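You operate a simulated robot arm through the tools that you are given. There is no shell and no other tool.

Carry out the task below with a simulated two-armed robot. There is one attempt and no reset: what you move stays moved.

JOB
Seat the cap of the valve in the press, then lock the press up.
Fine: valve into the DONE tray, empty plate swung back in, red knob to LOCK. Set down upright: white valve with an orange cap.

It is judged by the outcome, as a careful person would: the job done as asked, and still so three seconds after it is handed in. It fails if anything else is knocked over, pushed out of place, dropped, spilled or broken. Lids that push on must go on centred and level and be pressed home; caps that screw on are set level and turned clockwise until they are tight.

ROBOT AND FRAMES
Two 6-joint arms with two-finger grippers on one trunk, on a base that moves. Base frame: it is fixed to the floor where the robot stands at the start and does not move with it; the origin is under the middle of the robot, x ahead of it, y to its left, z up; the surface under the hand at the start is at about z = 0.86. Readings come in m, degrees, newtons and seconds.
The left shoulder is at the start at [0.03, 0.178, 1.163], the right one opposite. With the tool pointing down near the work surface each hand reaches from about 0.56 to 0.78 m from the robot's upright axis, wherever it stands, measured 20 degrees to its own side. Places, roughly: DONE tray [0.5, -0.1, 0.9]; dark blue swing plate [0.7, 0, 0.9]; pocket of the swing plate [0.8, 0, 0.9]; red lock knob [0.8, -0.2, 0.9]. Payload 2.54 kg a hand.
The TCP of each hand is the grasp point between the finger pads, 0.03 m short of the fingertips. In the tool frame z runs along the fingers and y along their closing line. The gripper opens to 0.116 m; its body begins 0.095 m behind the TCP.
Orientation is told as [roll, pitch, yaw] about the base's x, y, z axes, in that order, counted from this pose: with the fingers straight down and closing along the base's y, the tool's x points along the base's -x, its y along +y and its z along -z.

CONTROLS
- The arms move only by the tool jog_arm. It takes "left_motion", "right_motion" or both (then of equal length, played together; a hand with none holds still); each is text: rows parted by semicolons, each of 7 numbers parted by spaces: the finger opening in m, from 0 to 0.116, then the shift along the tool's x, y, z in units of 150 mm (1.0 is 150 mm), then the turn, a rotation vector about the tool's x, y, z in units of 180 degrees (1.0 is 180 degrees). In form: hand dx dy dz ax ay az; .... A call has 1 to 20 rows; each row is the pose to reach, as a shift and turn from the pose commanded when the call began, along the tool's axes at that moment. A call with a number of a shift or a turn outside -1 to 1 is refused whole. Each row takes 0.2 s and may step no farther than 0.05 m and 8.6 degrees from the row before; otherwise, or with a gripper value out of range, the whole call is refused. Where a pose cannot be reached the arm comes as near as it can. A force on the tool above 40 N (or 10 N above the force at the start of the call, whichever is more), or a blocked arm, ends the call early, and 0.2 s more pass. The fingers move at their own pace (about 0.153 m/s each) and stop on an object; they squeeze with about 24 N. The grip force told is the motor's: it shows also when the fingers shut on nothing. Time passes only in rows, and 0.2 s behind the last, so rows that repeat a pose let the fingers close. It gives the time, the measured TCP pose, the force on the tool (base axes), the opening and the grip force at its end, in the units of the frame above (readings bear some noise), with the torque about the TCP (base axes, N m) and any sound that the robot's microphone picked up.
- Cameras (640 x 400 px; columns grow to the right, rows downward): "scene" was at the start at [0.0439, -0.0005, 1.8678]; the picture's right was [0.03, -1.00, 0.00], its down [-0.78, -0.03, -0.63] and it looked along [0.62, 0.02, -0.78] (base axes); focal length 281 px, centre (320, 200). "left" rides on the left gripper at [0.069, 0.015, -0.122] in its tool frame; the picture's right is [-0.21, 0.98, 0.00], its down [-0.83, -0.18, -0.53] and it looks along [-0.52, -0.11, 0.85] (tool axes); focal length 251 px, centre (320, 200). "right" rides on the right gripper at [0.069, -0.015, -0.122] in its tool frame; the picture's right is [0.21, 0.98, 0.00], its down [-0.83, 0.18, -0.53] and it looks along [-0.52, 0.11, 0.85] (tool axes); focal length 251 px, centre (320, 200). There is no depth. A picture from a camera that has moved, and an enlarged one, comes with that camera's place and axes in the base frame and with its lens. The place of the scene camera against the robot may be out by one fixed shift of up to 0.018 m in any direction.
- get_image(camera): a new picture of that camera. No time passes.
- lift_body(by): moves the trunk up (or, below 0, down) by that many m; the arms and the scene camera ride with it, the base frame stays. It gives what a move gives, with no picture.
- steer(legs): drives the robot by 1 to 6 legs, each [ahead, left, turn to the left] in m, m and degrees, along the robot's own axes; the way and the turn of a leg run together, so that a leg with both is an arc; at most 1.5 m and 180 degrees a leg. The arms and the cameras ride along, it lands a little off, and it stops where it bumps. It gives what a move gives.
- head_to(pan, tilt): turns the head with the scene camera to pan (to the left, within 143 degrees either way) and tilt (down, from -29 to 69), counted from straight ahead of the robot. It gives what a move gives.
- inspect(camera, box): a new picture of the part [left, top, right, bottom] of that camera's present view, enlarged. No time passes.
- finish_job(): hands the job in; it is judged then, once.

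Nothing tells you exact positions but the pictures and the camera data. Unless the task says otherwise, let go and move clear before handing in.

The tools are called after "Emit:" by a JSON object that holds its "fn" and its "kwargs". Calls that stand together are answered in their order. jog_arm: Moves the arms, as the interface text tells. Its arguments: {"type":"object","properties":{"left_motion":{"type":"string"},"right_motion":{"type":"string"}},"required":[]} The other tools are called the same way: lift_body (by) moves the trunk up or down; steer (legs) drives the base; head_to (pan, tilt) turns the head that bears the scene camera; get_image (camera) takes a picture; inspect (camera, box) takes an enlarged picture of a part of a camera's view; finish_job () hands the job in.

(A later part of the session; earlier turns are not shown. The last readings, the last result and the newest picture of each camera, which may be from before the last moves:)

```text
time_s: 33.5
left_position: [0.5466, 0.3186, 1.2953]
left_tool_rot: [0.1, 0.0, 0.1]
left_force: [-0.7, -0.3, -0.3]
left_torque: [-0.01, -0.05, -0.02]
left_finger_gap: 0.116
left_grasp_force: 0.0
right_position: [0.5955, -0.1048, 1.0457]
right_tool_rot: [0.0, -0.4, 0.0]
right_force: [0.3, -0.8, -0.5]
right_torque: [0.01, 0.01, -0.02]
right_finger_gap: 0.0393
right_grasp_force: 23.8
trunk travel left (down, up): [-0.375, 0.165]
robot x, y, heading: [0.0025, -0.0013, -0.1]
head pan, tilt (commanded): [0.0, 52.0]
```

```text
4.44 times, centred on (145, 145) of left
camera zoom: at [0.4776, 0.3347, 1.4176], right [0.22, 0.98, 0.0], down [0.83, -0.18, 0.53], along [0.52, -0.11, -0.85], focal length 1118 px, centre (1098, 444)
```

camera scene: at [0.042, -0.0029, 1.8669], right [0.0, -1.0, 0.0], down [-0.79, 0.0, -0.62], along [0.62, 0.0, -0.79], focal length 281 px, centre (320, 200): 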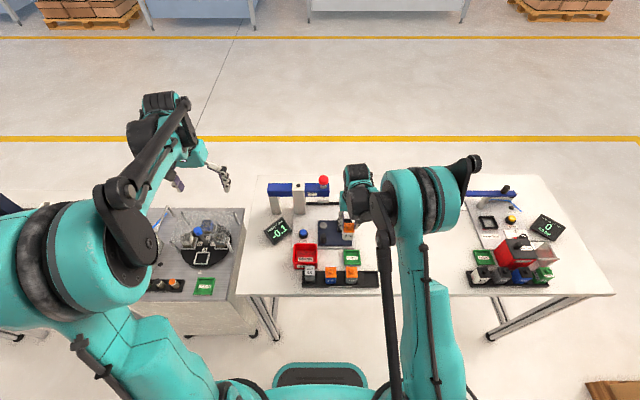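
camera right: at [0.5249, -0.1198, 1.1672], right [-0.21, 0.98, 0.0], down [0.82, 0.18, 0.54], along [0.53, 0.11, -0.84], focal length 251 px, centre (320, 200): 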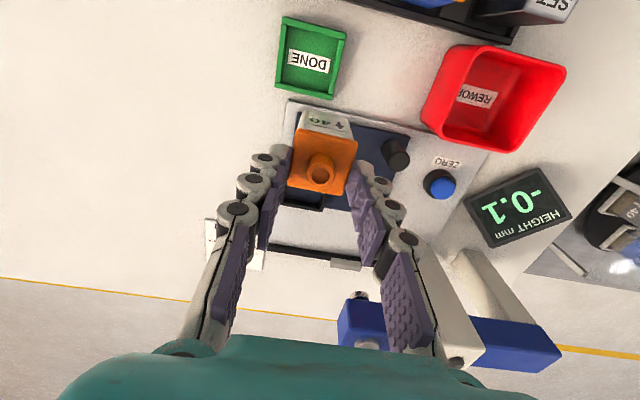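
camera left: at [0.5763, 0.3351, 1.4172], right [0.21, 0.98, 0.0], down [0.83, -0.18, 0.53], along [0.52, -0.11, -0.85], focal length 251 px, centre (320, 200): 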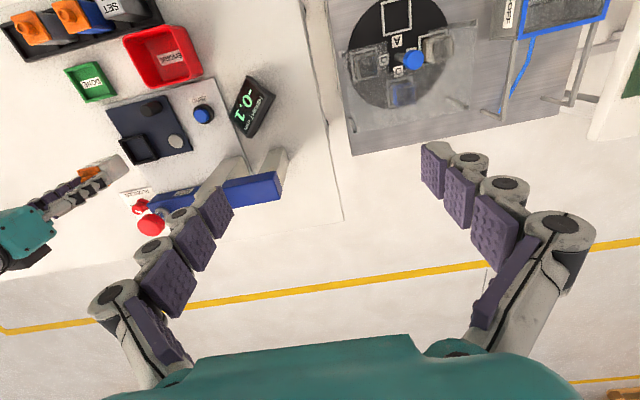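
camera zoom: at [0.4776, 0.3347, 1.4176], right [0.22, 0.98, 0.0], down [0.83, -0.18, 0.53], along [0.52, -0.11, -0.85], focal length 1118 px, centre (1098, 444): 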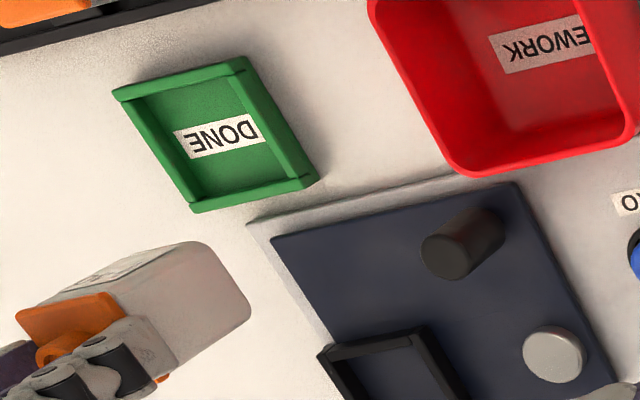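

Tray centre comes out at about (0.546, -0.128) with its rim near 0.865. I carry the valve over it and lower to a couple of centimetres above the expected seat.

Emit:
{"fn": "jog_arm", "kwargs": {"right_motion": "0.02 0.08 -0.039 0 0 0 0; 0.02 0.16 -0.078 0 0 0 0; 0.02 0.24 -0.117 0 0 0 0; 0.02 0.317 -0.155 0 0 0 0; 0.02 0.317 -0.155 0.15 0 0 0; 0.02 0.317 -0.155 0.3 0 0 0; 0.02 0.317 -0.155 0.45 0 0 0; 0.02 0.317 -0.155 0.55 0 0 0; 0.02 0.317 -0.155 0.55 0 0 0"}}

Emit:
{"fn": "get_image", "kwargs": {"camera": "right"}}

Emit:
{"fn": "inspect", "kwargs": {"camera": "left", "box": [40, 90, 200, 220]}}

Emit:
{"fn": "inspect", "kwargs": {"camera": "scene", "box": [280, 210, 420, 310]}}

```text
time_s: 35.5
left_position: [0.5455, 0.3185, 1.2959]
left_tool_rot: [0.0, -0.1, 0.0]
left_force: [-0.3, 0.0, -0.3]
left_torque: [0.02, 0.0, -0.02]
left_finger_gap: 0.1159
left_grasp_force: 0.0
right_position: [0.5481, -0.128, 0.9633]
right_tool_rot: [0.0, -0.4, 0.0]
right_force: [0.1, 0.4, -0.2]
right_torque: [-0.02, -0.04, -0.01]
right_finger_gap: 0.0388
right_grasp_force: 24.2
trunk travel left (down, up): [-0.375, 0.165]
robot x, y, heading: [0.0028, -0.0022, -0.2]
head pan, tilt (commanded): [0.0, 52.0]
```

```text
taken
camera right: at [0.4786, -0.143, 1.0849], right [-0.21, 0.98, 0.0], down [0.82, 0.18, 0.54], along [0.53, 0.11, -0.84], focal length 251 px, centre (320, 200)
```

right: 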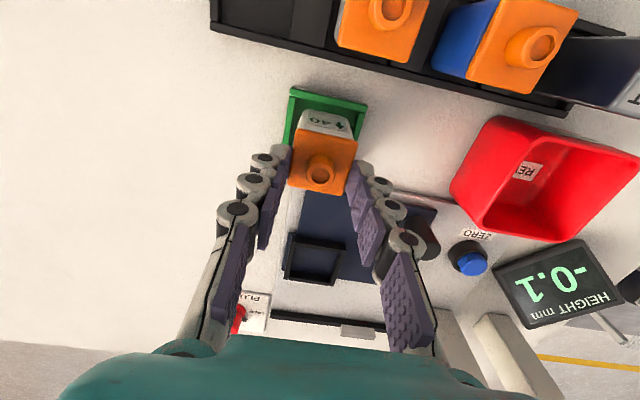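

```text
3.08 times, centred on (120, 155) of left
camera zoom: at [0.4778, 0.3347, 1.4176], right [0.22, 0.98, 0.0], down [0.83, -0.18, 0.53], along [0.52, -0.11, -0.85], focal length 774 px, centre (935, 338)
```

zoom: 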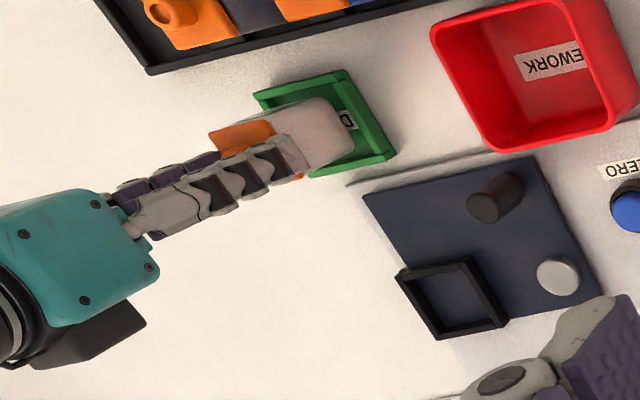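

```text
4.00 times, centred on (350, 260) of scene
camera zoom: at [0.0423, -0.003, 1.8669], right [0.0, -1.0, 0.0], down [-0.79, 0.0, -0.62], along [0.62, 0.0, -0.79], focal length 1123 px, centre (200, -40)
```

zoom: 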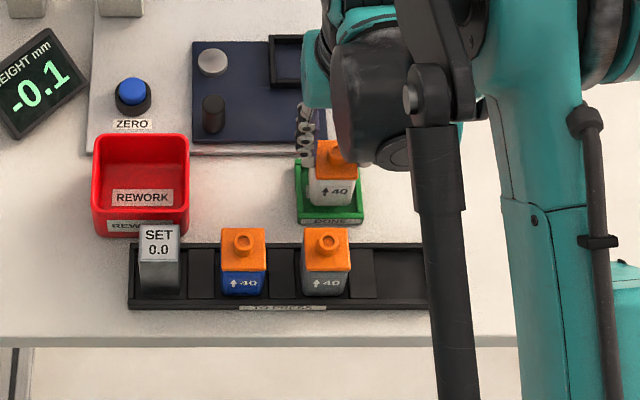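

I check the valve's centring relative to the tray more finely.

Emit:
{"fn": "inspect", "kwargs": {"camera": "right", "box": [260, 70, 390, 210]}}

Emit:
{"fn": "inspect", "kwargs": {"camera": "left", "box": [100, 105, 180, 160]}}

Emit:
{"fn": "inspect", "kwargs": {"camera": "scene", "box": [345, 240, 380, 275]}}

```text
2.86 times, centred on (325, 140) of right
camera zoom: at [0.4786, -0.143, 1.0849], right [-0.21, 0.98, 0.0], down [0.82, 0.18, 0.54], along [0.53, 0.11, -0.84], focal length 718 px, centre (306, 371)
```

zoom: 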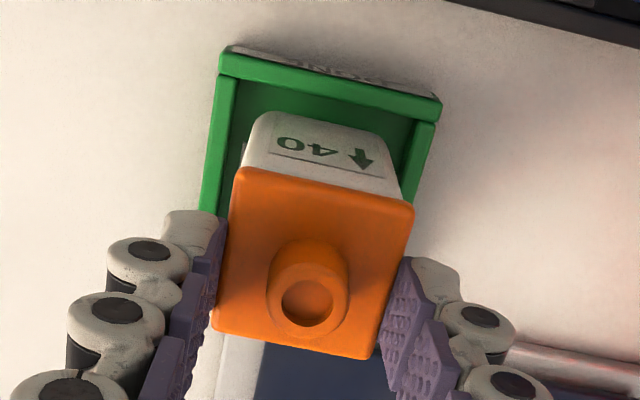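

```text
7.27 times, centred on (140, 132) of left
camera zoom: at [0.4778, 0.3347, 1.4176], right [0.22, 0.98, 0.0], down [0.83, -0.18, 0.53], along [0.52, -0.11, -0.85], focal length 1829 px, centre (1629, 691)
```

zoom: 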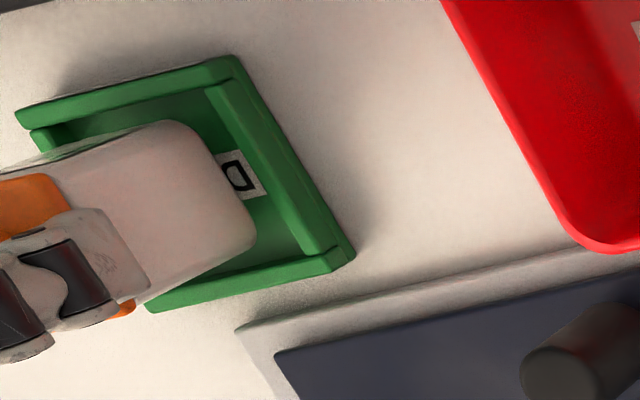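

```text
11.43 times, centred on (362, 258) of scene
camera zoom: at [0.0423, -0.003, 1.8669], right [0.0, -1.0, 0.0], down [-0.79, 0.0, -0.62], along [0.62, 0.0, -0.79], focal length 3209 px, centre (-166, -457)
```

zoom: 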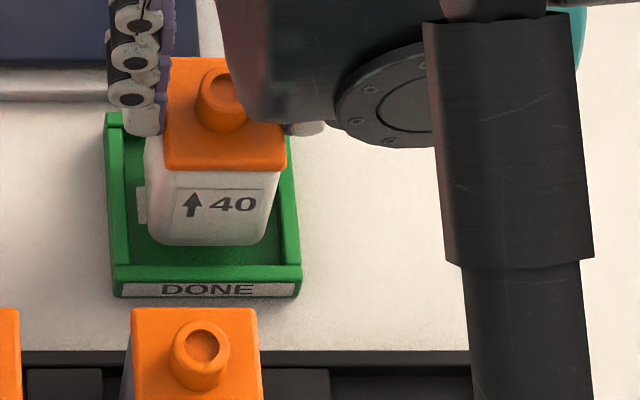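

I notice the valve slid down in the fingers during the lift: the cap is now at the fingertips (about 0.03 below the TCP), so its base is already close to the tray floor. It's centred over the tray; I lower in tiny steps and watch the force.

Emit:
{"fn": "jog_arm", "kwargs": {"right_motion": "0.02 0 0 0.01 0 0 0; 0.02 0 0 0.02 0 0 0; 0.02 0 0 0.03 0 0 0; 0.02 0 0 0.03 0 0 0"}}

Emit:
{"fn": "inspect", "kwargs": {"camera": "scene", "box": [345, 240, 380, 275]}}

Emit:
{"fn": "inspect", "kwargs": {"camera": "left", "box": [100, 105, 180, 160]}}

Emit:
{"fn": "inspect", "kwargs": {"camera": "right", "box": [260, 70, 390, 210]}}

```text
time_s: 36.5
left_position: [0.5464, 0.3195, 1.2971]
left_tool_rot: [-0.1, 0.0, 0.1]
left_force: [-0.5, 0.2, -0.1]
left_torque: [-0.02, 0.01, -0.02]
left_finger_gap: 0.116
left_grasp_force: 0.1
right_position: [0.5487, -0.1278, 0.9584]
right_tool_rot: [0.0, -0.3, 0.0]
right_force: [-0.5, 0.5, -1.1]
right_torque: [0.01, -0.03, -0.01]
right_finger_gap: 0.0391
right_grasp_force: 23.5
trunk travel left (down, up): [-0.375, 0.165]
robot x, y, heading: [0.0016, 0.0036, -0.0]
head pan, tilt (commanded): [0.0, 52.0]
```

```text
11.43 times, centred on (362, 258) of scene
camera zoom: at [0.0427, -0.003, 1.8669], right [0.0, -1.0, 0.0], down [-0.79, 0.0, -0.62], along [0.62, 0.0, -0.79], focal length 3209 px, centre (-166, -457)
```

zoom: 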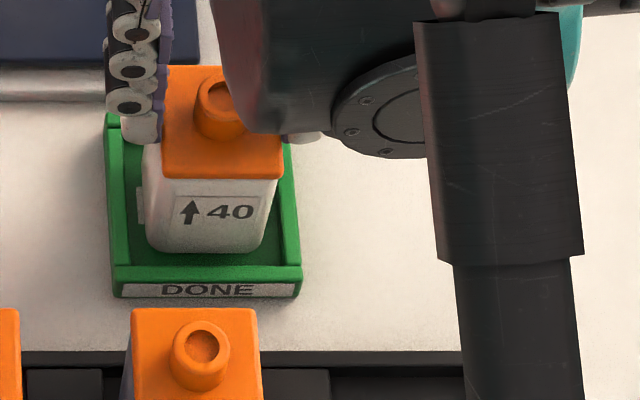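

```text
7.27 times, centred on (140, 132) of left
camera zoom: at [0.4781, 0.3347, 1.4175], right [0.22, 0.98, 0.0], down [0.83, -0.18, 0.53], along [0.52, -0.11, -0.85], focal length 1829 px, centre (1629, 691)
```

zoom: 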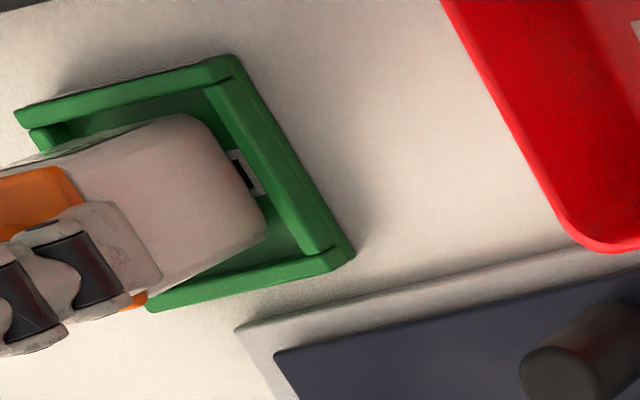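

```text
2.86 times, centred on (325, 140) of right
camera zoom: at [0.4784, -0.1426, 1.0801], right [-0.21, 0.98, 0.0], down [0.82, 0.18, 0.54], along [0.53, 0.11, -0.84], focal length 718 px, centre (306, 371)
```

zoom: 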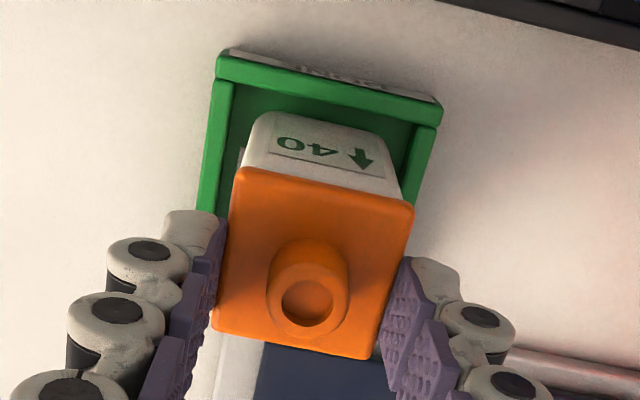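

Still free; I keep lowering in small steps.

Emit:
{"fn": "jog_arm", "kwargs": {"right_motion": "0.02 0 0 0.01 0 0 0; 0.02 0 0 0.02 0 0 0; 0.02 0 0 0.03 0 0 0; 0.02 0 0 0.03 0 0 0"}}

Emit:
{"fn": "inspect", "kwargs": {"camera": "scene", "box": [345, 240, 380, 275]}}

Emit:
{"fn": "inspect", "kwargs": {"camera": "left", "box": [100, 105, 180, 160]}}

Emit:
{"fn": "inspect", "kwargs": {"camera": "right", "box": [260, 70, 390, 210]}}

```text
time_s: 37.5
left_position: [0.5462, 0.3188, 1.2953]
left_tool_rot: [-0.1, 0.0, 0.1]
left_force: [0.1, 0.2, -0.1]
left_torque: [-0.01, 0.01, -0.01]
left_finger_gap: 0.1162
left_grasp_force: 0.1
right_position: [0.5482, -0.1261, 0.9546]
right_tool_rot: [0.0, -0.3, -0.1]
right_force: [4.1, 4.5, 15.3]
right_torque: [0.11, -0.14, 0.0]
right_finger_gap: 0.0389
right_grasp_force: 23.8
trunk travel left (down, up): [-0.375, 0.165]
robot x, y, heading: [-0.0003, 0.0009, -0.0]
head pan, tilt (commanded): [0.0, 52.0]
```

```text
11.43 times, centred on (362, 258) of scene
camera zoom: at [0.0417, -0.002, 1.8671], right [0.0, -1.0, 0.0], down [-0.79, 0.0, -0.62], along [0.62, 0.0, -0.79], focal length 3209 px, centre (-166, -457)
```

zoom: 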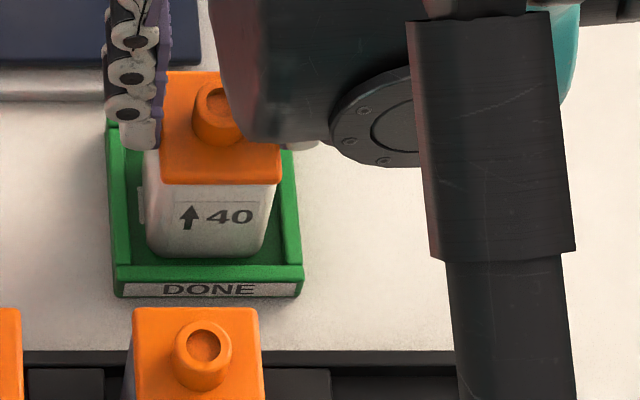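

```text
7.27 times, centred on (140, 132) of left
camera zoom: at [0.4773, 0.3355, 1.4177], right [0.21, 0.98, 0.0], down [0.83, -0.18, 0.53], along [0.52, -0.12, -0.85], focal length 1829 px, centre (1629, 691)
```

zoom: 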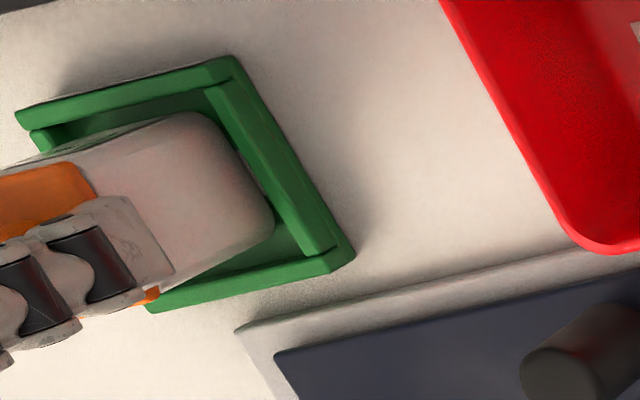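

```text
2.86 times, centred on (325, 140) of right
camera zoom: at [0.478, -0.142, 1.0758], right [-0.21, 0.98, 0.0], down [0.82, 0.18, 0.54], along [0.53, 0.12, -0.84], focal length 718 px, centre (306, 371)
```

zoom: 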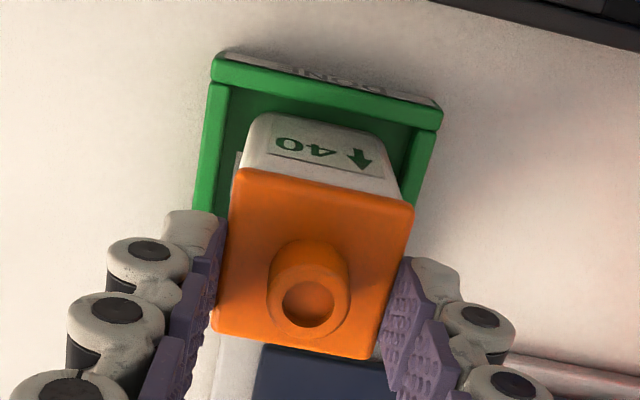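

The valve touched down (about 15 N up), standing inside the tray walls on all sides. I ease off a millimetre and open the fingers.

Emit:
{"fn": "jog_arm", "kwargs": {"right_motion": "0.02 0 0 -0.008 0 0 0; 0.02 0 0 -0.012 0 0 0; 0.045 0 0 -0.012 0 0 0; 0.06 0 0 -0.012 0 0 0; 0.06 0 0 -0.012 0 0 0"}}

Emit:
{"fn": "inspect", "kwargs": {"camera": "scene", "box": [345, 240, 380, 275]}}

Emit:
{"fn": "inspect", "kwargs": {"camera": "left", "box": [90, 105, 180, 165]}}

Emit:
{"fn": "inspect", "kwargs": {"camera": "right", "box": [260, 70, 390, 210]}}

```text
time_s: 38.8
left_position: [0.5471, 0.3192, 1.2961]
left_tool_rot: [-0.1, 0.0, 0.0]
left_force: [-0.5, 0.3, -0.2]
left_torque: [0.02, 0.02, 0.0]
left_finger_gap: 0.1163
left_grasp_force: 0.0
right_position: [0.5479, -0.127, 0.9561]
right_tool_rot: [0.0, -0.4, 0.0]
right_force: [0.7, -0.8, -1.0]
right_torque: [-0.04, 0.04, 0.02]
right_finger_gap: 0.0599
right_grasp_force: 0.0
trunk travel left (down, up): [-0.375, 0.165]
robot x, y, heading: [0.001, -0.0035, 0.3]
head pan, tilt (commanded): [0.0, 52.0]
```

```text
11.43 times, centred on (362, 258) of scene
camera zoom: at [0.0426, -0.0029, 1.8669], right [0.0, -1.0, 0.0], down [-0.79, 0.0, -0.62], along [0.62, 0.0, -0.79], focal length 3209 px, centre (-166, -457)
```

zoom: 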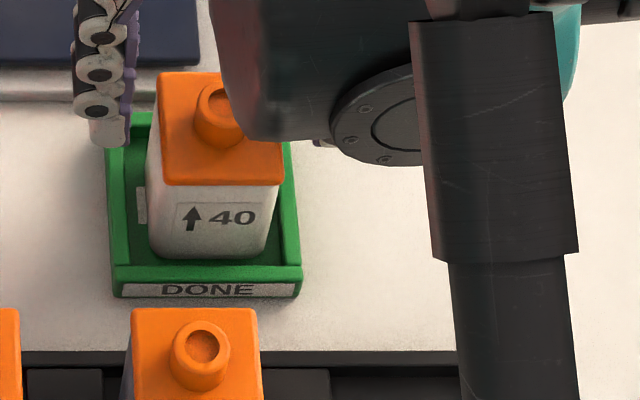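

```text
6.67 times, centred on (135, 135) of left
camera zoom: at [0.478, 0.3347, 1.4175], right [0.22, 0.98, 0.0], down [0.83, -0.18, 0.53], along [0.52, -0.11, -0.85], focal length 1676 px, centre (1553, 633)
```

zoom: 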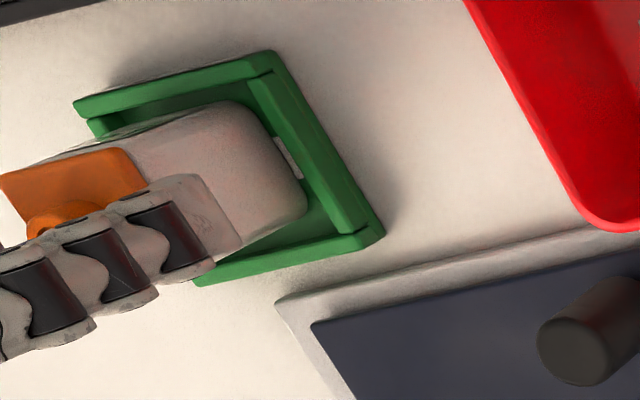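

```text
2.86 times, centred on (325, 140) of right
camera zoom: at [0.478, -0.1426, 1.0769], right [-0.21, 0.98, 0.0], down [0.82, 0.18, 0.54], along [0.53, 0.11, -0.84], focal length 718 px, centre (306, 371)
```

zoom: 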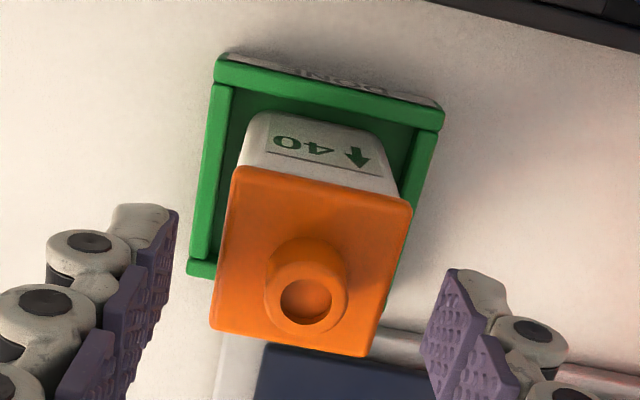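

The valve stands free and level in the DONE tray. I raise the hand clear.

Emit:
{"fn": "jog_arm", "kwargs": {"right_motion": "0.065 0 0 -0.1 0 0 0; 0.07 0 0 -0.3 0 0 0; 0.08 0 0 -0.6 0 0 0; 0.08 0 0 -0.9 0 0 0; 0.08 0 0 -1.0 0 0 0; 0.08 0 0 -1.0 0 0 0"}}

Emit:
{"fn": "inspect", "kwargs": {"camera": "right", "box": [240, 0, 420, 150]}}

Emit:
{"fn": "inspect", "kwargs": {"camera": "left", "box": [70, 60, 260, 220]}}

Emit:
{"fn": "inspect", "kwargs": {"camera": "scene", "box": [335, 230, 390, 285]}}

```text
time_s: 40.1
left_position: [0.548, 0.3195, 1.2955]
left_tool_rot: [0.0, 0.0, 0.0]
left_force: [-0.1, 0.5, 0.0]
left_torque: [0.01, -0.06, -0.01]
left_finger_gap: 0.1158
left_grasp_force: 0.1
right_position: [0.5472, -0.1271, 1.1051]
right_tool_rot: [0.0, -0.4, -0.1]
right_force: [-0.2, -0.2, -0.1]
right_torque: [-0.03, 0.01, -0.01]
right_finger_gap: 0.0801
right_grasp_force: 0.1
trunk travel left (down, up): [-0.375, 0.165]
robot x, y, heading: [-0.0005, 0.0015, -0.0]
head pan, tilt (commanded): [0.0, 52.0]
```

```text
2.67 times, centred on (330, 75) of right
camera zoom: at [0.477, -0.1436, 1.2271], right [-0.21, 0.98, 0.0], down [0.82, 0.18, 0.54], along [0.53, 0.11, -0.84], focal length 670 px, centre (293, 533)
```

zoom: 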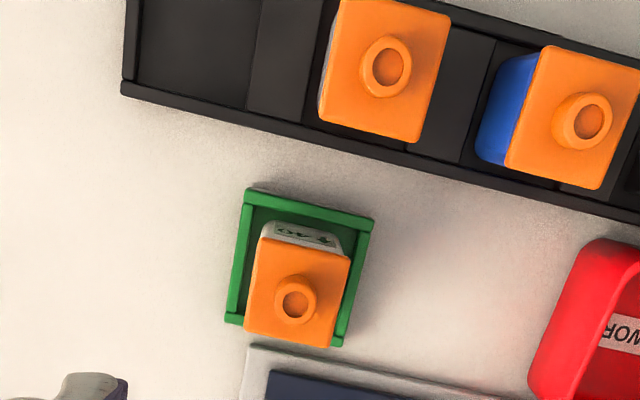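

```text
2.50 times, centred on (165, 140) of left
camera zoom: at [0.4781, 0.3347, 1.4174], right [0.22, 0.98, 0.0], down [0.83, -0.18, 0.53], along [0.52, -0.11, -0.85], focal length 629 px, centre (708, 350)
```

zoom: 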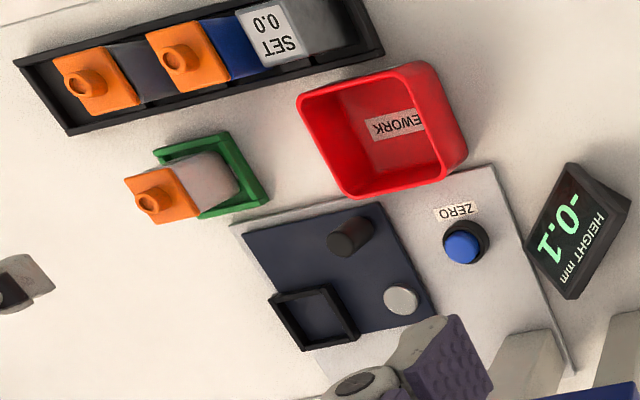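

```text
7.27 times, centred on (362, 258) of scene
camera zoom: at [0.0426, -0.0029, 1.8669], right [0.0, -1.0, 0.0], down [-0.79, 0.0, -0.62], along [0.62, 0.0, -0.79], focal length 2042 px, centre (11, -218)
```

zoom: 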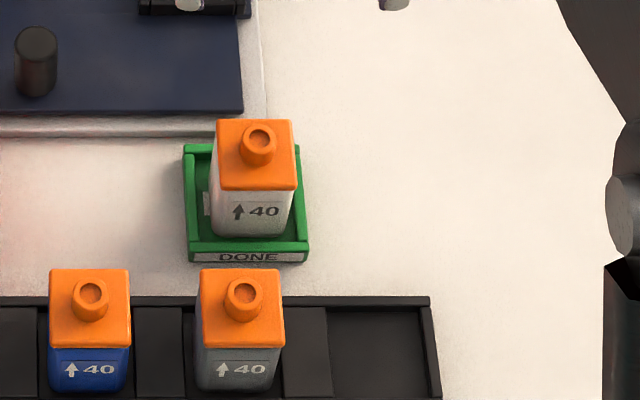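

The DONE tray holds the valve upright. Next I swing the empty plate back; I move the right hand over the handle, still high, to measure it.

Emit:
{"fn": "jog_arm", "kwargs": {"right_motion": "0.08 -0.07 0.13 0 0 0 0; 0.08 -0.15 0.27 0 0 0 0; 0.07 -0.22 0.4 0 0 0 0; 0.06 -0.29 0.54 0 0 0 0; 0.06 -0.353 0.667 0 0 0 0; 0.06 -0.353 0.667 0 0 0 0"}}

Emit:
{"fn": "get_image", "kwargs": {"camera": "right"}}

Emit:
{"fn": "inspect", "kwargs": {"camera": "left", "box": [120, 110, 260, 220]}}

```text
time_s: 41.5
left_position: [0.5474, 0.3193, 1.2956]
left_tool_rot: [0.0, 0.0, 0.0]
left_force: [0.0, -0.7, -0.1]
left_torque: [0.0, 0.01, 0.01]
left_finger_gap: 0.1162
left_grasp_force: 0.1
right_position: [0.6025, -0.0283, 1.1062]
right_tool_rot: [0.1, -0.3, 0.0]
right_force: [-0.8, -0.2, -0.5]
right_torque: [-0.01, -0.01, -0.02]
right_finger_gap: 0.0601
right_grasp_force: 0.1
trunk travel left (down, up): [-0.375, 0.165]
robot x, y, heading: [-0.0009, -0.0001, 0.1]
head pan, tilt (commanded): [0.0, 52.0]
```

```text
taken
camera right: at [0.5318, -0.0433, 1.2275], right [-0.21, 0.98, 0.0], down [0.82, 0.18, 0.54], along [0.53, 0.11, -0.84], focal length 251 px, centre (320, 200)
```

right: 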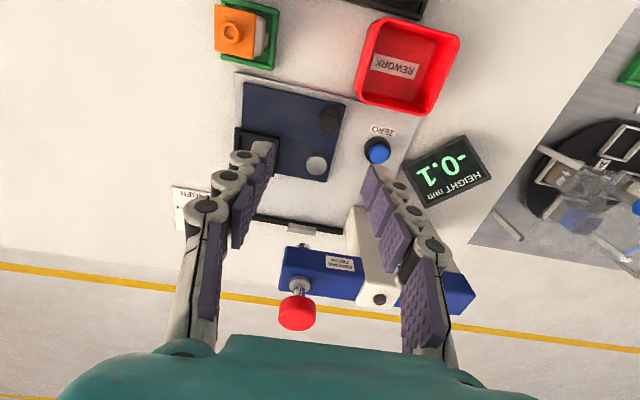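

```text
3.64 times, centred on (190, 165) of left
camera zoom: at [0.4779, 0.3343, 1.4177], right [0.22, 0.98, 0.0], down [0.83, -0.18, 0.53], along [0.52, -0.11, -0.85], focal length 914 px, centre (793, 327)
```

zoom: 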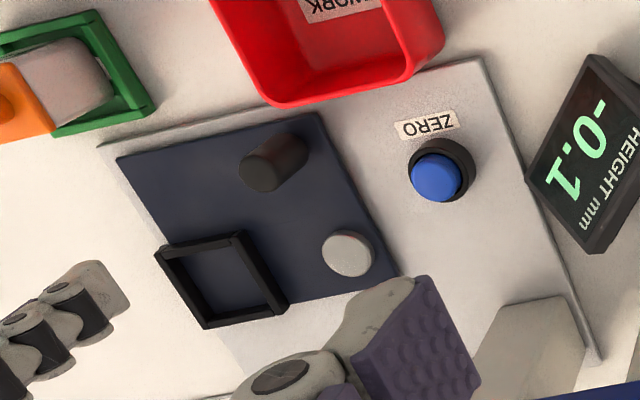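

Emit:
{"fn": "inspect", "kwargs": {"camera": "right", "box": [230, 70, 370, 200]}}

```text
3.08 times, centred on (300, 135) of right
camera zoom: at [0.5318, -0.0433, 1.2275], right [-0.21, 0.98, 0.0], down [0.82, 0.18, 0.54], along [0.53, 0.11, -0.84], focal length 774 px, centre (382, 400)
```

zoom: 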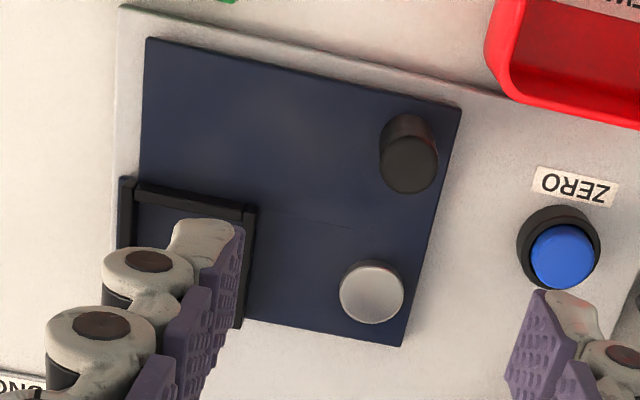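

Handle is at (0.614, -0.015), pivot at (0.691, -0.0155), so the plate stands at 90°. I turn the wrist as it was at release and lower over the handle.

Emit:
{"fn": "jog_arm", "kwargs": {"right_motion": "0.055 -0.015 0.018 0 0 0 0.042; 0.05 -0.031 0.036 0 0 0 0.084; 0.05 -0.046 0.053 0.1 0 0 0.126; 0.05 -0.062 0.071 0.25 0 0 0.168; 0.05 -0.077 0.089 0.45 0 0 0.21; 0.05 -0.077 0.089 0.65 0 0 0.21; 0.05 -0.077 0.089 0.8 0 0 0.21; 0.05 -0.077 0.089 0.8 0 0 0.21"}}

Emit:
{"fn": "get_image", "kwargs": {"camera": "right"}}

```text
time_s: 43.4
left_position: [0.5463, 0.3191, 1.2962]
left_tool_rot: [0.0, 0.0, -0.1]
left_force: [0.5, 0.1, -0.5]
left_torque: [0.02, -0.03, 0.0]
left_finger_gap: 0.1159
left_grasp_force: 0.1
right_position: [0.6124, -0.0127, 0.9861]
right_tool_rot: [0.4, -0.3, -37.9]
right_force: [0.2, -1.0, -0.6]
right_torque: [-0.03, 0.0, 0.02]
right_finger_gap: 0.0501
right_grasp_force: 0.0
trunk travel left (down, up): [-0.375, 0.165]
robot x, y, heading: [-0.0014, -0.0009, -0.0]
head pan, tilt (commanded): [0.0, 52.0]
```

```text
taken
camera right: at [0.5484, 0.0167, 1.1078], right [0.43, 0.9, 0.0], down [0.76, -0.36, 0.54], along [0.49, -0.23, -0.84], focal length 251 px, centre (320, 200)
```

right: 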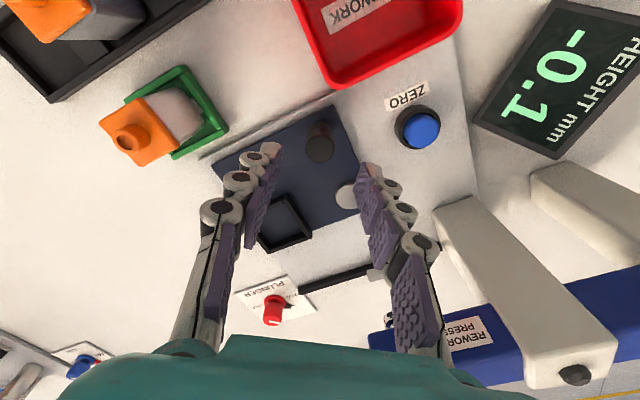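

Handle centred between the fingers. I lower and grip it.

Emit:
{"fn": "jog_arm", "kwargs": {"right_motion": "0.05 0 0 0.15 0 0 0; 0.05 0 0 0.3 0 0 0; 0.05 0 0 0.4 0 0 0; 0.05 0 0 0.46 0 0 0; 0.03 0 0 0.46 0 0 0; 0.0 0 0 0.46 0 0 0; 0.0 0 0 0.46 0 0 0"}}

Emit:
{"fn": "get_image", "kwargs": {"camera": "right"}}

```text
time_s: 45.0
left_position: [0.5468, 0.3196, 1.294]
left_tool_rot: [0.0, 0.0, 0.0]
left_force: [0.7, 0.5, 0.2]
left_torque: [-0.02, 0.0, 0.0]
left_finger_gap: 0.1158
left_grasp_force: 0.0
right_position: [0.614, -0.0154, 0.9179]
right_tool_rot: [0.4, -0.3, -37.9]
right_force: [2.8, -0.1, 0.9]
right_torque: [-0.31, -0.5, -0.09]
right_finger_gap: 0.0226
right_grasp_force: 45.7
trunk travel left (down, up): [-0.375, 0.165]
robot x, y, heading: [-0.0027, 0.0053, -0.1]
head pan, tilt (commanded): [0.0, 52.0]
```

```text
taken
camera right: at [0.5491, 0.0156, 1.0388], right [0.43, 0.9, 0.0], down [0.76, -0.36, 0.54], along [0.49, -0.23, -0.84], focal length 251 px, centre (320, 200)
```

right: 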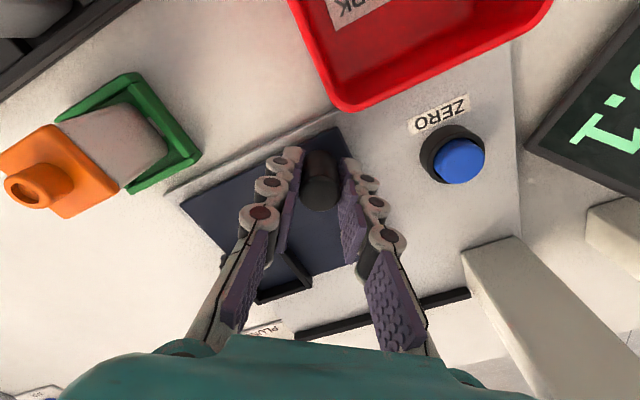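

Gripped. I swing it back along the arc to about 13° from home, the wrist unwinding as it goes.

Emit:
{"fn": "jog_arm", "kwargs": {"right_motion": "0.0 -0.0415 -0.047 0 0 0 -0.016; 0.0 -0.0883 -0.0886 0 0 0 -0.032; 0.0 -0.1399 -0.1242 0 0 0 -0.048; 0.0 -0.1955 -0.1533 0 0 0 -0.065; 0.0 -0.2541 -0.1753 0 0 0 -0.081; 0.0 -0.315 -0.19 0 0 0 -0.097; 0.0 -0.3773 -0.1972 0 0 0 -0.113; 0.0 -0.44 -0.1968 0 0 0 -0.13; 0.0 -0.5021 -0.1887 0 0 0 -0.146; 0.0 -0.5628 -0.1731 0 0 0 -0.17; 0.0 -0.6212 -0.1503 0 0 0 -0.195; 0.0 -0.6212 -0.1503 0 0 0 -0.21"}}

Emit:
{"fn": "get_image", "kwargs": {"camera": "right"}}

Emit:
{"fn": "inspect", "kwargs": {"camera": "left", "box": [100, 90, 290, 240]}}

```text
time_s: 47.5
left_position: [0.5472, 0.3198, 1.2952]
left_tool_rot: [0.0, 0.1, 0.1]
left_force: [0.2, -0.3, -0.4]
left_torque: [-0.03, -0.03, 0.02]
left_finger_gap: 0.1159
left_grasp_force: 0.0
right_position: [0.6744, -0.0874, 0.9176]
right_tool_rot: [0.0, -0.5, 0.1]
right_force: [4.7, 11.7, 1.2]
right_torque: [0.31, -0.3, -0.17]
right_finger_gap: 0.0225
right_grasp_force: 45.2
trunk travel left (down, up): [-0.375, 0.165]
robot x, y, heading: [-0.0013, -0.0024, -0.3]
head pan, tilt (commanded): [0.0, 52.0]
```

```text
taken
camera right: at [0.6042, -0.1032, 1.0381], right [-0.21, 0.98, 0.0], down [0.82, 0.18, 0.54], along [0.53, 0.11, -0.84], focal length 251 px, centre (320, 200)
```

right: 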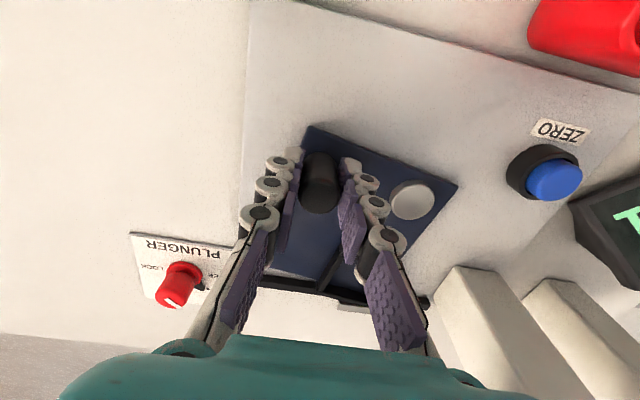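

```text
2.67 times, centred on (195, 165) of left
camera zoom: at [0.4786, 0.3363, 1.417], right [0.21, 0.98, 0.0], down [0.83, -0.18, 0.53], along [0.52, -0.12, -0.85], focal length 670 px, centre (653, 293)
```

zoom: 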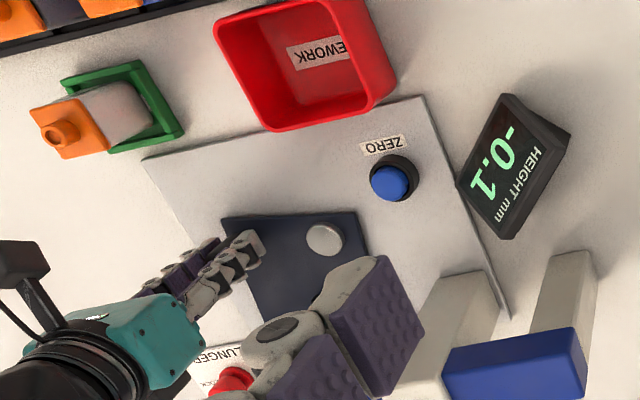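

Nearly home. I carry it the last degrees to the stop bar gently.

Emit:
{"fn": "jog_arm", "kwargs": {"right_motion": "0.0 -0.035 0.0 0 0 0 0; 0.0 -0.07 0.003 0 0 0 0; 0.0 -0.1 0.006 0 0 0 0; 0.0 -0.115 0.008 0 0 0 0; 0.0 -0.125 0.008 0 0 0 0; 0.0 -0.125 0.008 0 0 0 0"}}

Emit:
{"fn": "get_image", "kwargs": {"camera": "right"}}

Emit:
{"fn": "inspect", "kwargs": {"camera": "left", "box": [100, 90, 290, 240]}}

```text
time_s: 49.0
left_position: [0.5458, 0.3182, 1.2965]
left_tool_rot: [0.1, -0.1, -0.1]
left_force: [0.1, 1.0, -0.5]
left_torque: [-0.02, 0.0, -0.03]
left_finger_gap: 0.116
left_grasp_force: 0.0
right_position: [0.6904, -0.0878, 0.9191]
right_tool_rot: [0.0, -0.2, -0.1]
right_force: [-27.2, -2.3, -18.5]
right_torque: [-0.04, 0.77, -0.03]
right_finger_gap: 0.0232
right_grasp_force: 45.3
trunk travel left (down, up): [-0.375, 0.165]
robot x, y, heading: [-0.0007, -0.0018, -0.0]
head pan, tilt (commanded): [0.0, 52.0]
```

```text
taken
camera right: at [0.6202, -0.1041, 1.0389], right [-0.21, 0.98, 0.0], down [0.82, 0.18, 0.54], along [0.53, 0.11, -0.84], focal length 251 px, centre (320, 200)
```

right: 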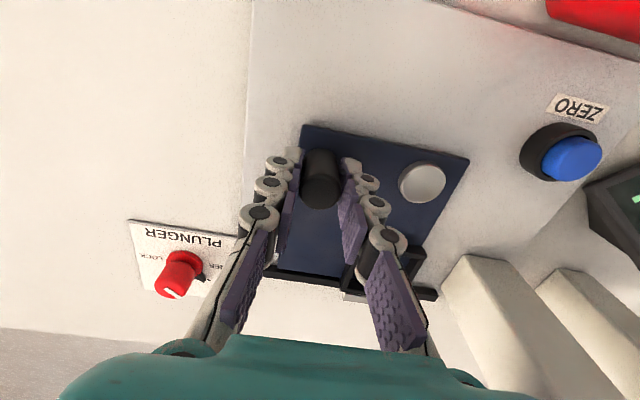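

```text
2.67 times, centred on (195, 165) of left
camera zoom: at [0.4767, 0.3339, 1.4179], right [0.22, 0.98, 0.0], down [0.83, -0.18, 0.53], along [0.52, -0.11, -0.85], focal length 670 px, centre (653, 293)
```

zoom: 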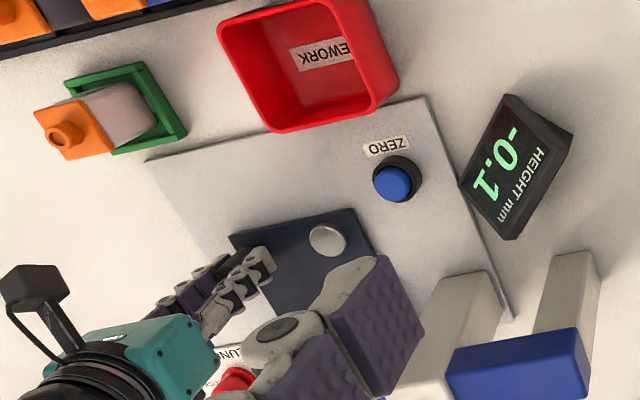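

The plate has reached its stop (27 N). I ease off and open the fingers, then rise and check that the plate stays home.

Emit:
{"fn": "jog_arm", "kwargs": {"right_motion": "0.0 0.008 0 0 0 0 0; 0.03 0.008 0 0 0 0 0; 0.05 0.008 0 0 0 0 0; 0.05 0.008 0 -0.1 0 0 0; 0.05 0.008 0 -0.3 0 0 0; 0.05 0.008 0 -0.6 0 0 0; 0.05 0.008 0 -0.8 0 0 0; 0.05 0.008 0 -0.8 0 0 0"}}

Emit:
{"fn": "get_image", "kwargs": {"camera": "right"}}

Emit:
{"fn": "get_image", "kwargs": {"camera": "scene"}}

Emit:
{"fn": "inspect", "kwargs": {"camera": "left", "box": [100, 90, 290, 240]}}

```text
time_s: 50.8
left_position: [0.5469, 0.3178, 1.2948]
left_tool_rot: [0.0, 0.0, 0.0]
left_force: [-0.1, -0.3, -0.7]
left_torque: [0.0, 0.0, 0.01]
left_finger_gap: 0.116
left_grasp_force: 0.1
right_position: [0.6902, -0.0862, 1.0382]
right_tool_rot: [0.0, -0.3, 0.0]
right_force: [0.2, 1.5, -0.2]
right_torque: [0.04, 0.03, -0.03]
right_finger_gap: 0.0499
right_grasp_force: 0.1
trunk travel left (down, up): [-0.375, 0.165]
robot x, y, heading: [-0.0021, -0.0024, 0.2]
head pan, tilt (commanded): [0.0, 52.0]
```

```text
taken
camera right: at [0.6196, -0.102, 1.1583], right [-0.21, 0.98, 0.0], down [0.82, 0.18, 0.54], along [0.53, 0.11, -0.84], focal length 251 px, centre (320, 200)
```

right: 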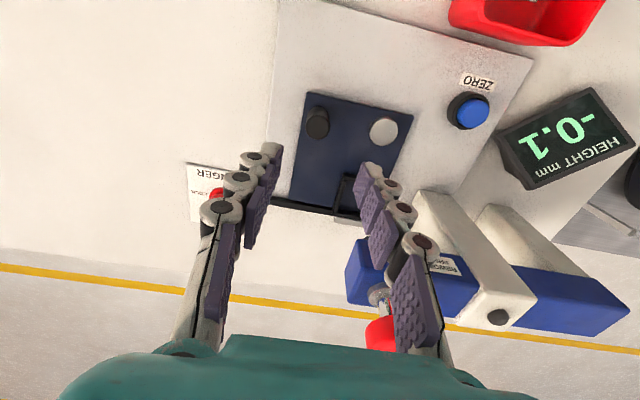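

```text
taken
camera scene: at [0.0433, -0.003, 1.8669], right [0.0, -1.0, 0.0], down [-0.79, 0.0, -0.62], along [0.62, 0.0, -0.79], focal length 281 px, centre (320, 200)
```

scene: 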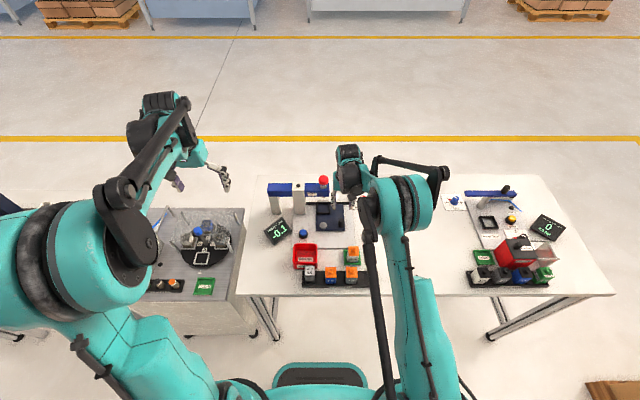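

```text
2.67 times, centred on (195, 165) of left
camera zoom: at [0.4786, 0.3346, 1.4173], right [0.22, 0.98, 0.0], down [0.83, -0.18, 0.53], along [0.52, -0.11, -0.85], focal length 670 px, centre (653, 293)
```

zoom: 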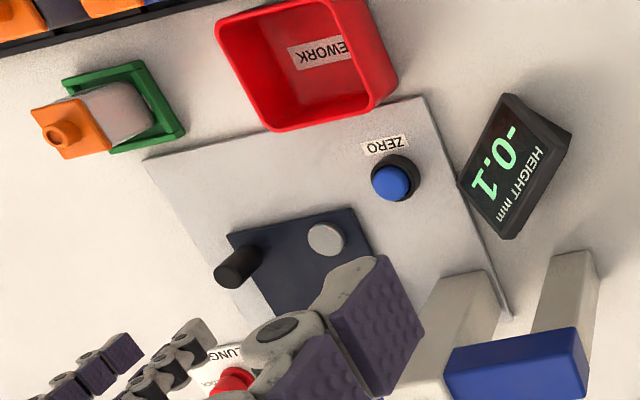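

The plate looks home. I compare it closely with the original picture.

Emit:
{"fn": "inspect", "kwargs": {"camera": "scene", "box": [302, 193, 347, 238]}}

Emit:
{"fn": "inspect", "kwargs": {"camera": "right", "box": [270, 80, 430, 230]}}

```text
8.89 times, centred on (324, 216) of scene
camera zoom: at [0.0433, -0.003, 1.8669], right [0.0, -1.0, 0.0], down [-0.79, 0.0, -0.62], along [0.62, 0.0, -0.79], focal length 2496 px, centre (280, 62)
```

zoom: 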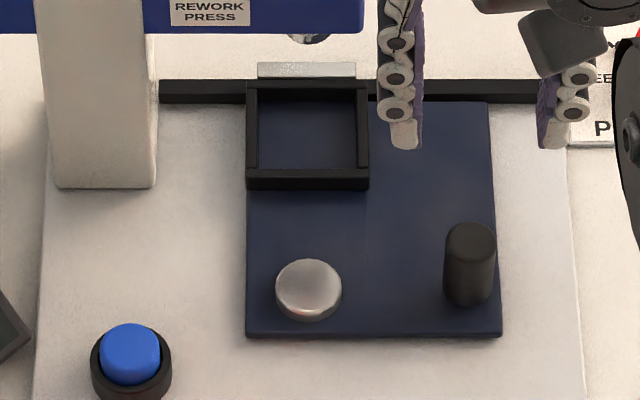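

```text
2.67 times, centred on (350, 155) of right
camera zoom: at [0.6196, -0.102, 1.1583], right [-0.21, 0.98, 0.0], down [0.82, 0.18, 0.54], along [0.53, 0.11, -0.84], focal length 670 px, centre (240, 320)
```

zoom: 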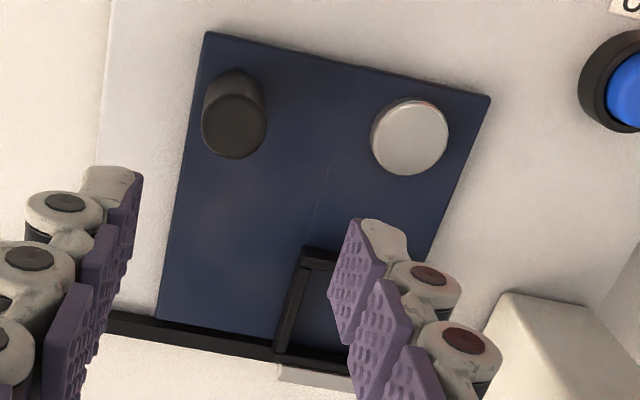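

The plate is back against its stop with the pocket empty. Next is the red knob: I first move the right hand aside and up, well clear of the beam, before driving ahead.

Emit:
{"fn": "jog_arm", "kwargs": {"right_motion": "0.05 0.05 -0.05 -0.15 0 0 0; 0.06 0.12 -0.2 -0.3 0 0 0; 0.07 0.22 -0.36 -0.4 0 0 0; 0.08 0.34 -0.53 -0.4 0 0 0; 0.08 0.467 -0.693 -0.4 0 0 0; 0.08 0.467 -0.693 -0.4 0 0 0"}}

Emit:
{"fn": "steer", "kwargs": {"legs": [[0.12, 0, 0]]}}

Emit:
{"fn": "get_image", "kwargs": {"camera": "right"}}

Emit:
{"fn": "get_image", "kwargs": {"camera": "scene"}}

```text
time_s: 52.1
left_position: [0.5481, 0.3203, 1.2956]
left_tool_rot: [-0.1, 0.0, 0.0]
left_force: [0.2, -0.1, -0.9]
left_torque: [-0.01, -0.01, 0.01]
left_finger_gap: 0.116
left_grasp_force: 0.0
right_position: [0.6202, -0.1915, 1.0982]
right_tool_rot: [0.0, -0.4, 0.0]
right_force: [0.2, -0.1, 0.3]
right_torque: [-0.01, 0.03, 0.01]
right_finger_gap: 0.08
right_grasp_force: 0.0
trunk travel left (down, up): [-0.375, 0.165]
robot x, y, heading: [-0.0004, -0.0021, 0.0]
head pan, tilt (commanded): [0.0, 52.0]
```

```text
time_s: 53.4
left_position: [0.669, 0.3188, 1.2967]
left_tool_rot: [0.0, 0.0, 0.0]
left_force: [0.5, -1.4, -0.4]
left_torque: [-0.02, 0.0, 0.03]
left_finger_gap: 0.1161
left_grasp_force: 0.1
right_position: [0.7413, -0.1896, 1.0981]
right_tool_rot: [-0.1, -0.4, 0.0]
right_force: [-0.2, 0.0, 0.3]
right_torque: [-0.01, 0.01, 0.01]
right_finger_gap: 0.0803
right_grasp_force: 0.0
trunk travel left (down, up): [-0.375, 0.165]
robot x, y, heading: [0.1215, 0.0, 0.1]
head pan, tilt (commanded): [0.0, 52.0]
```

```text
taken
camera right: at [0.6711, -0.2067, 1.2198], right [-0.21, 0.98, 0.0], down [0.82, 0.18, 0.54], along [0.53, 0.11, -0.84], focal length 251 px, centre (320, 200)
```

right: 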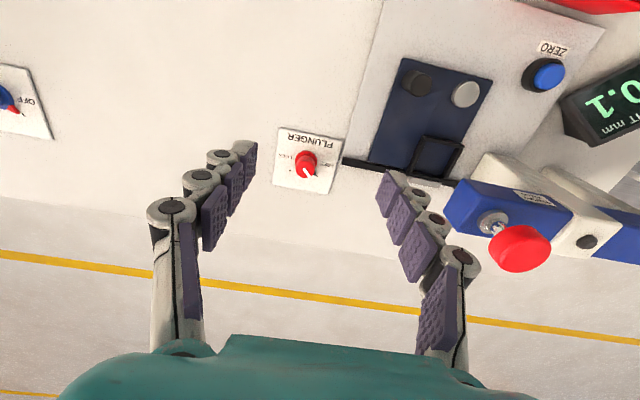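

```text
taken
camera scene: at [0.1648, -0.0031, 1.8669], right [0.0, -1.0, 0.0], down [-0.79, 0.0, -0.62], along [0.62, 0.0, -0.79], focal length 281 px, centre (320, 200)
```

scene: 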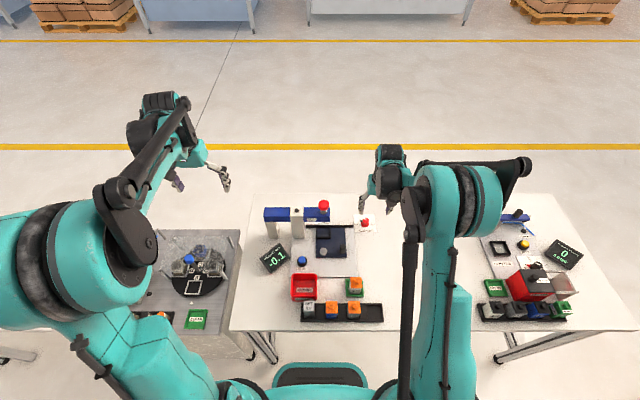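

The drive went fine and the knob sits between the fingers' view. I zoom in to fix its axis and pointer.

Emit:
{"fn": "inspect", "kwargs": {"camera": "right", "box": [260, 115, 360, 205]}}

Emit:
{"fn": "inspect", "kwargs": {"camera": "scene", "box": [345, 200, 390, 245]}}

Emit:
{"fn": "inspect", "kwargs": {"camera": "left", "box": [60, 160, 200, 270]}}

```text
4.44 times, centred on (310, 160) of right
camera zoom: at [0.6711, -0.2067, 1.2198], right [-0.21, 0.98, 0.0], down [0.82, 0.18, 0.54], along [0.53, 0.11, -0.84], focal length 1118 px, centre (364, 378)
```

zoom: 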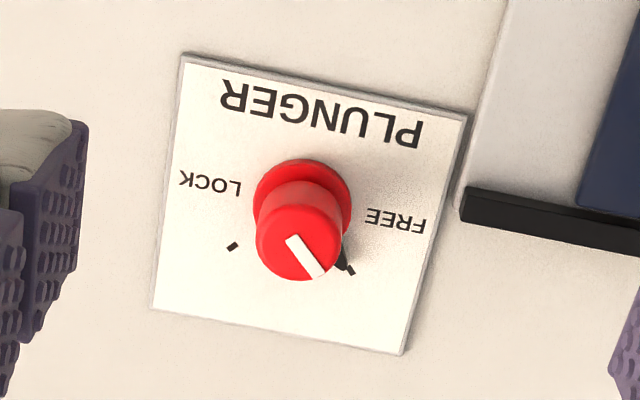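

```text
8.89 times, centred on (368, 222) of scene
camera zoom: at [0.1648, -0.0031, 1.8669], right [0.0, -1.0, 0.0], down [-0.79, 0.0, -0.62], along [0.62, 0.0, -0.79], focal length 2496 px, centre (-102, 0)
```

zoom: 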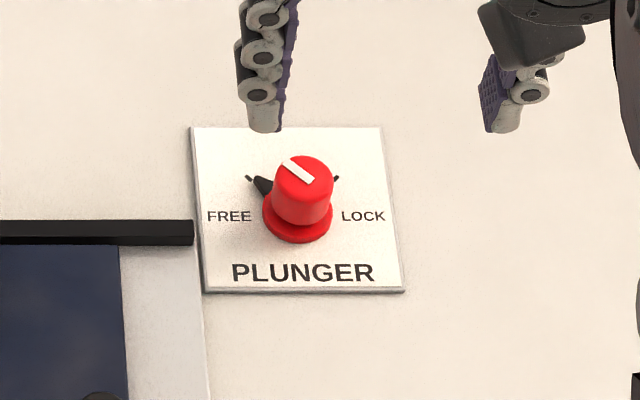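

```text
3.64 times, centred on (130, 215) of left
camera zoom: at [0.6002, 0.3346, 1.4176], right [0.22, 0.98, 0.0], down [0.83, -0.18, 0.53], along [0.52, -0.11, -0.85], focal length 914 px, centre (1011, 146)
```

zoom: 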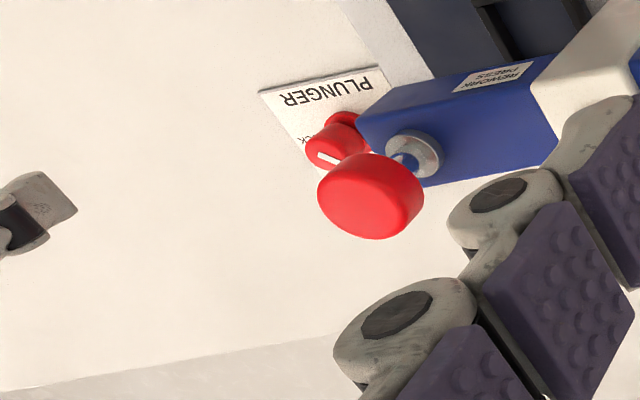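

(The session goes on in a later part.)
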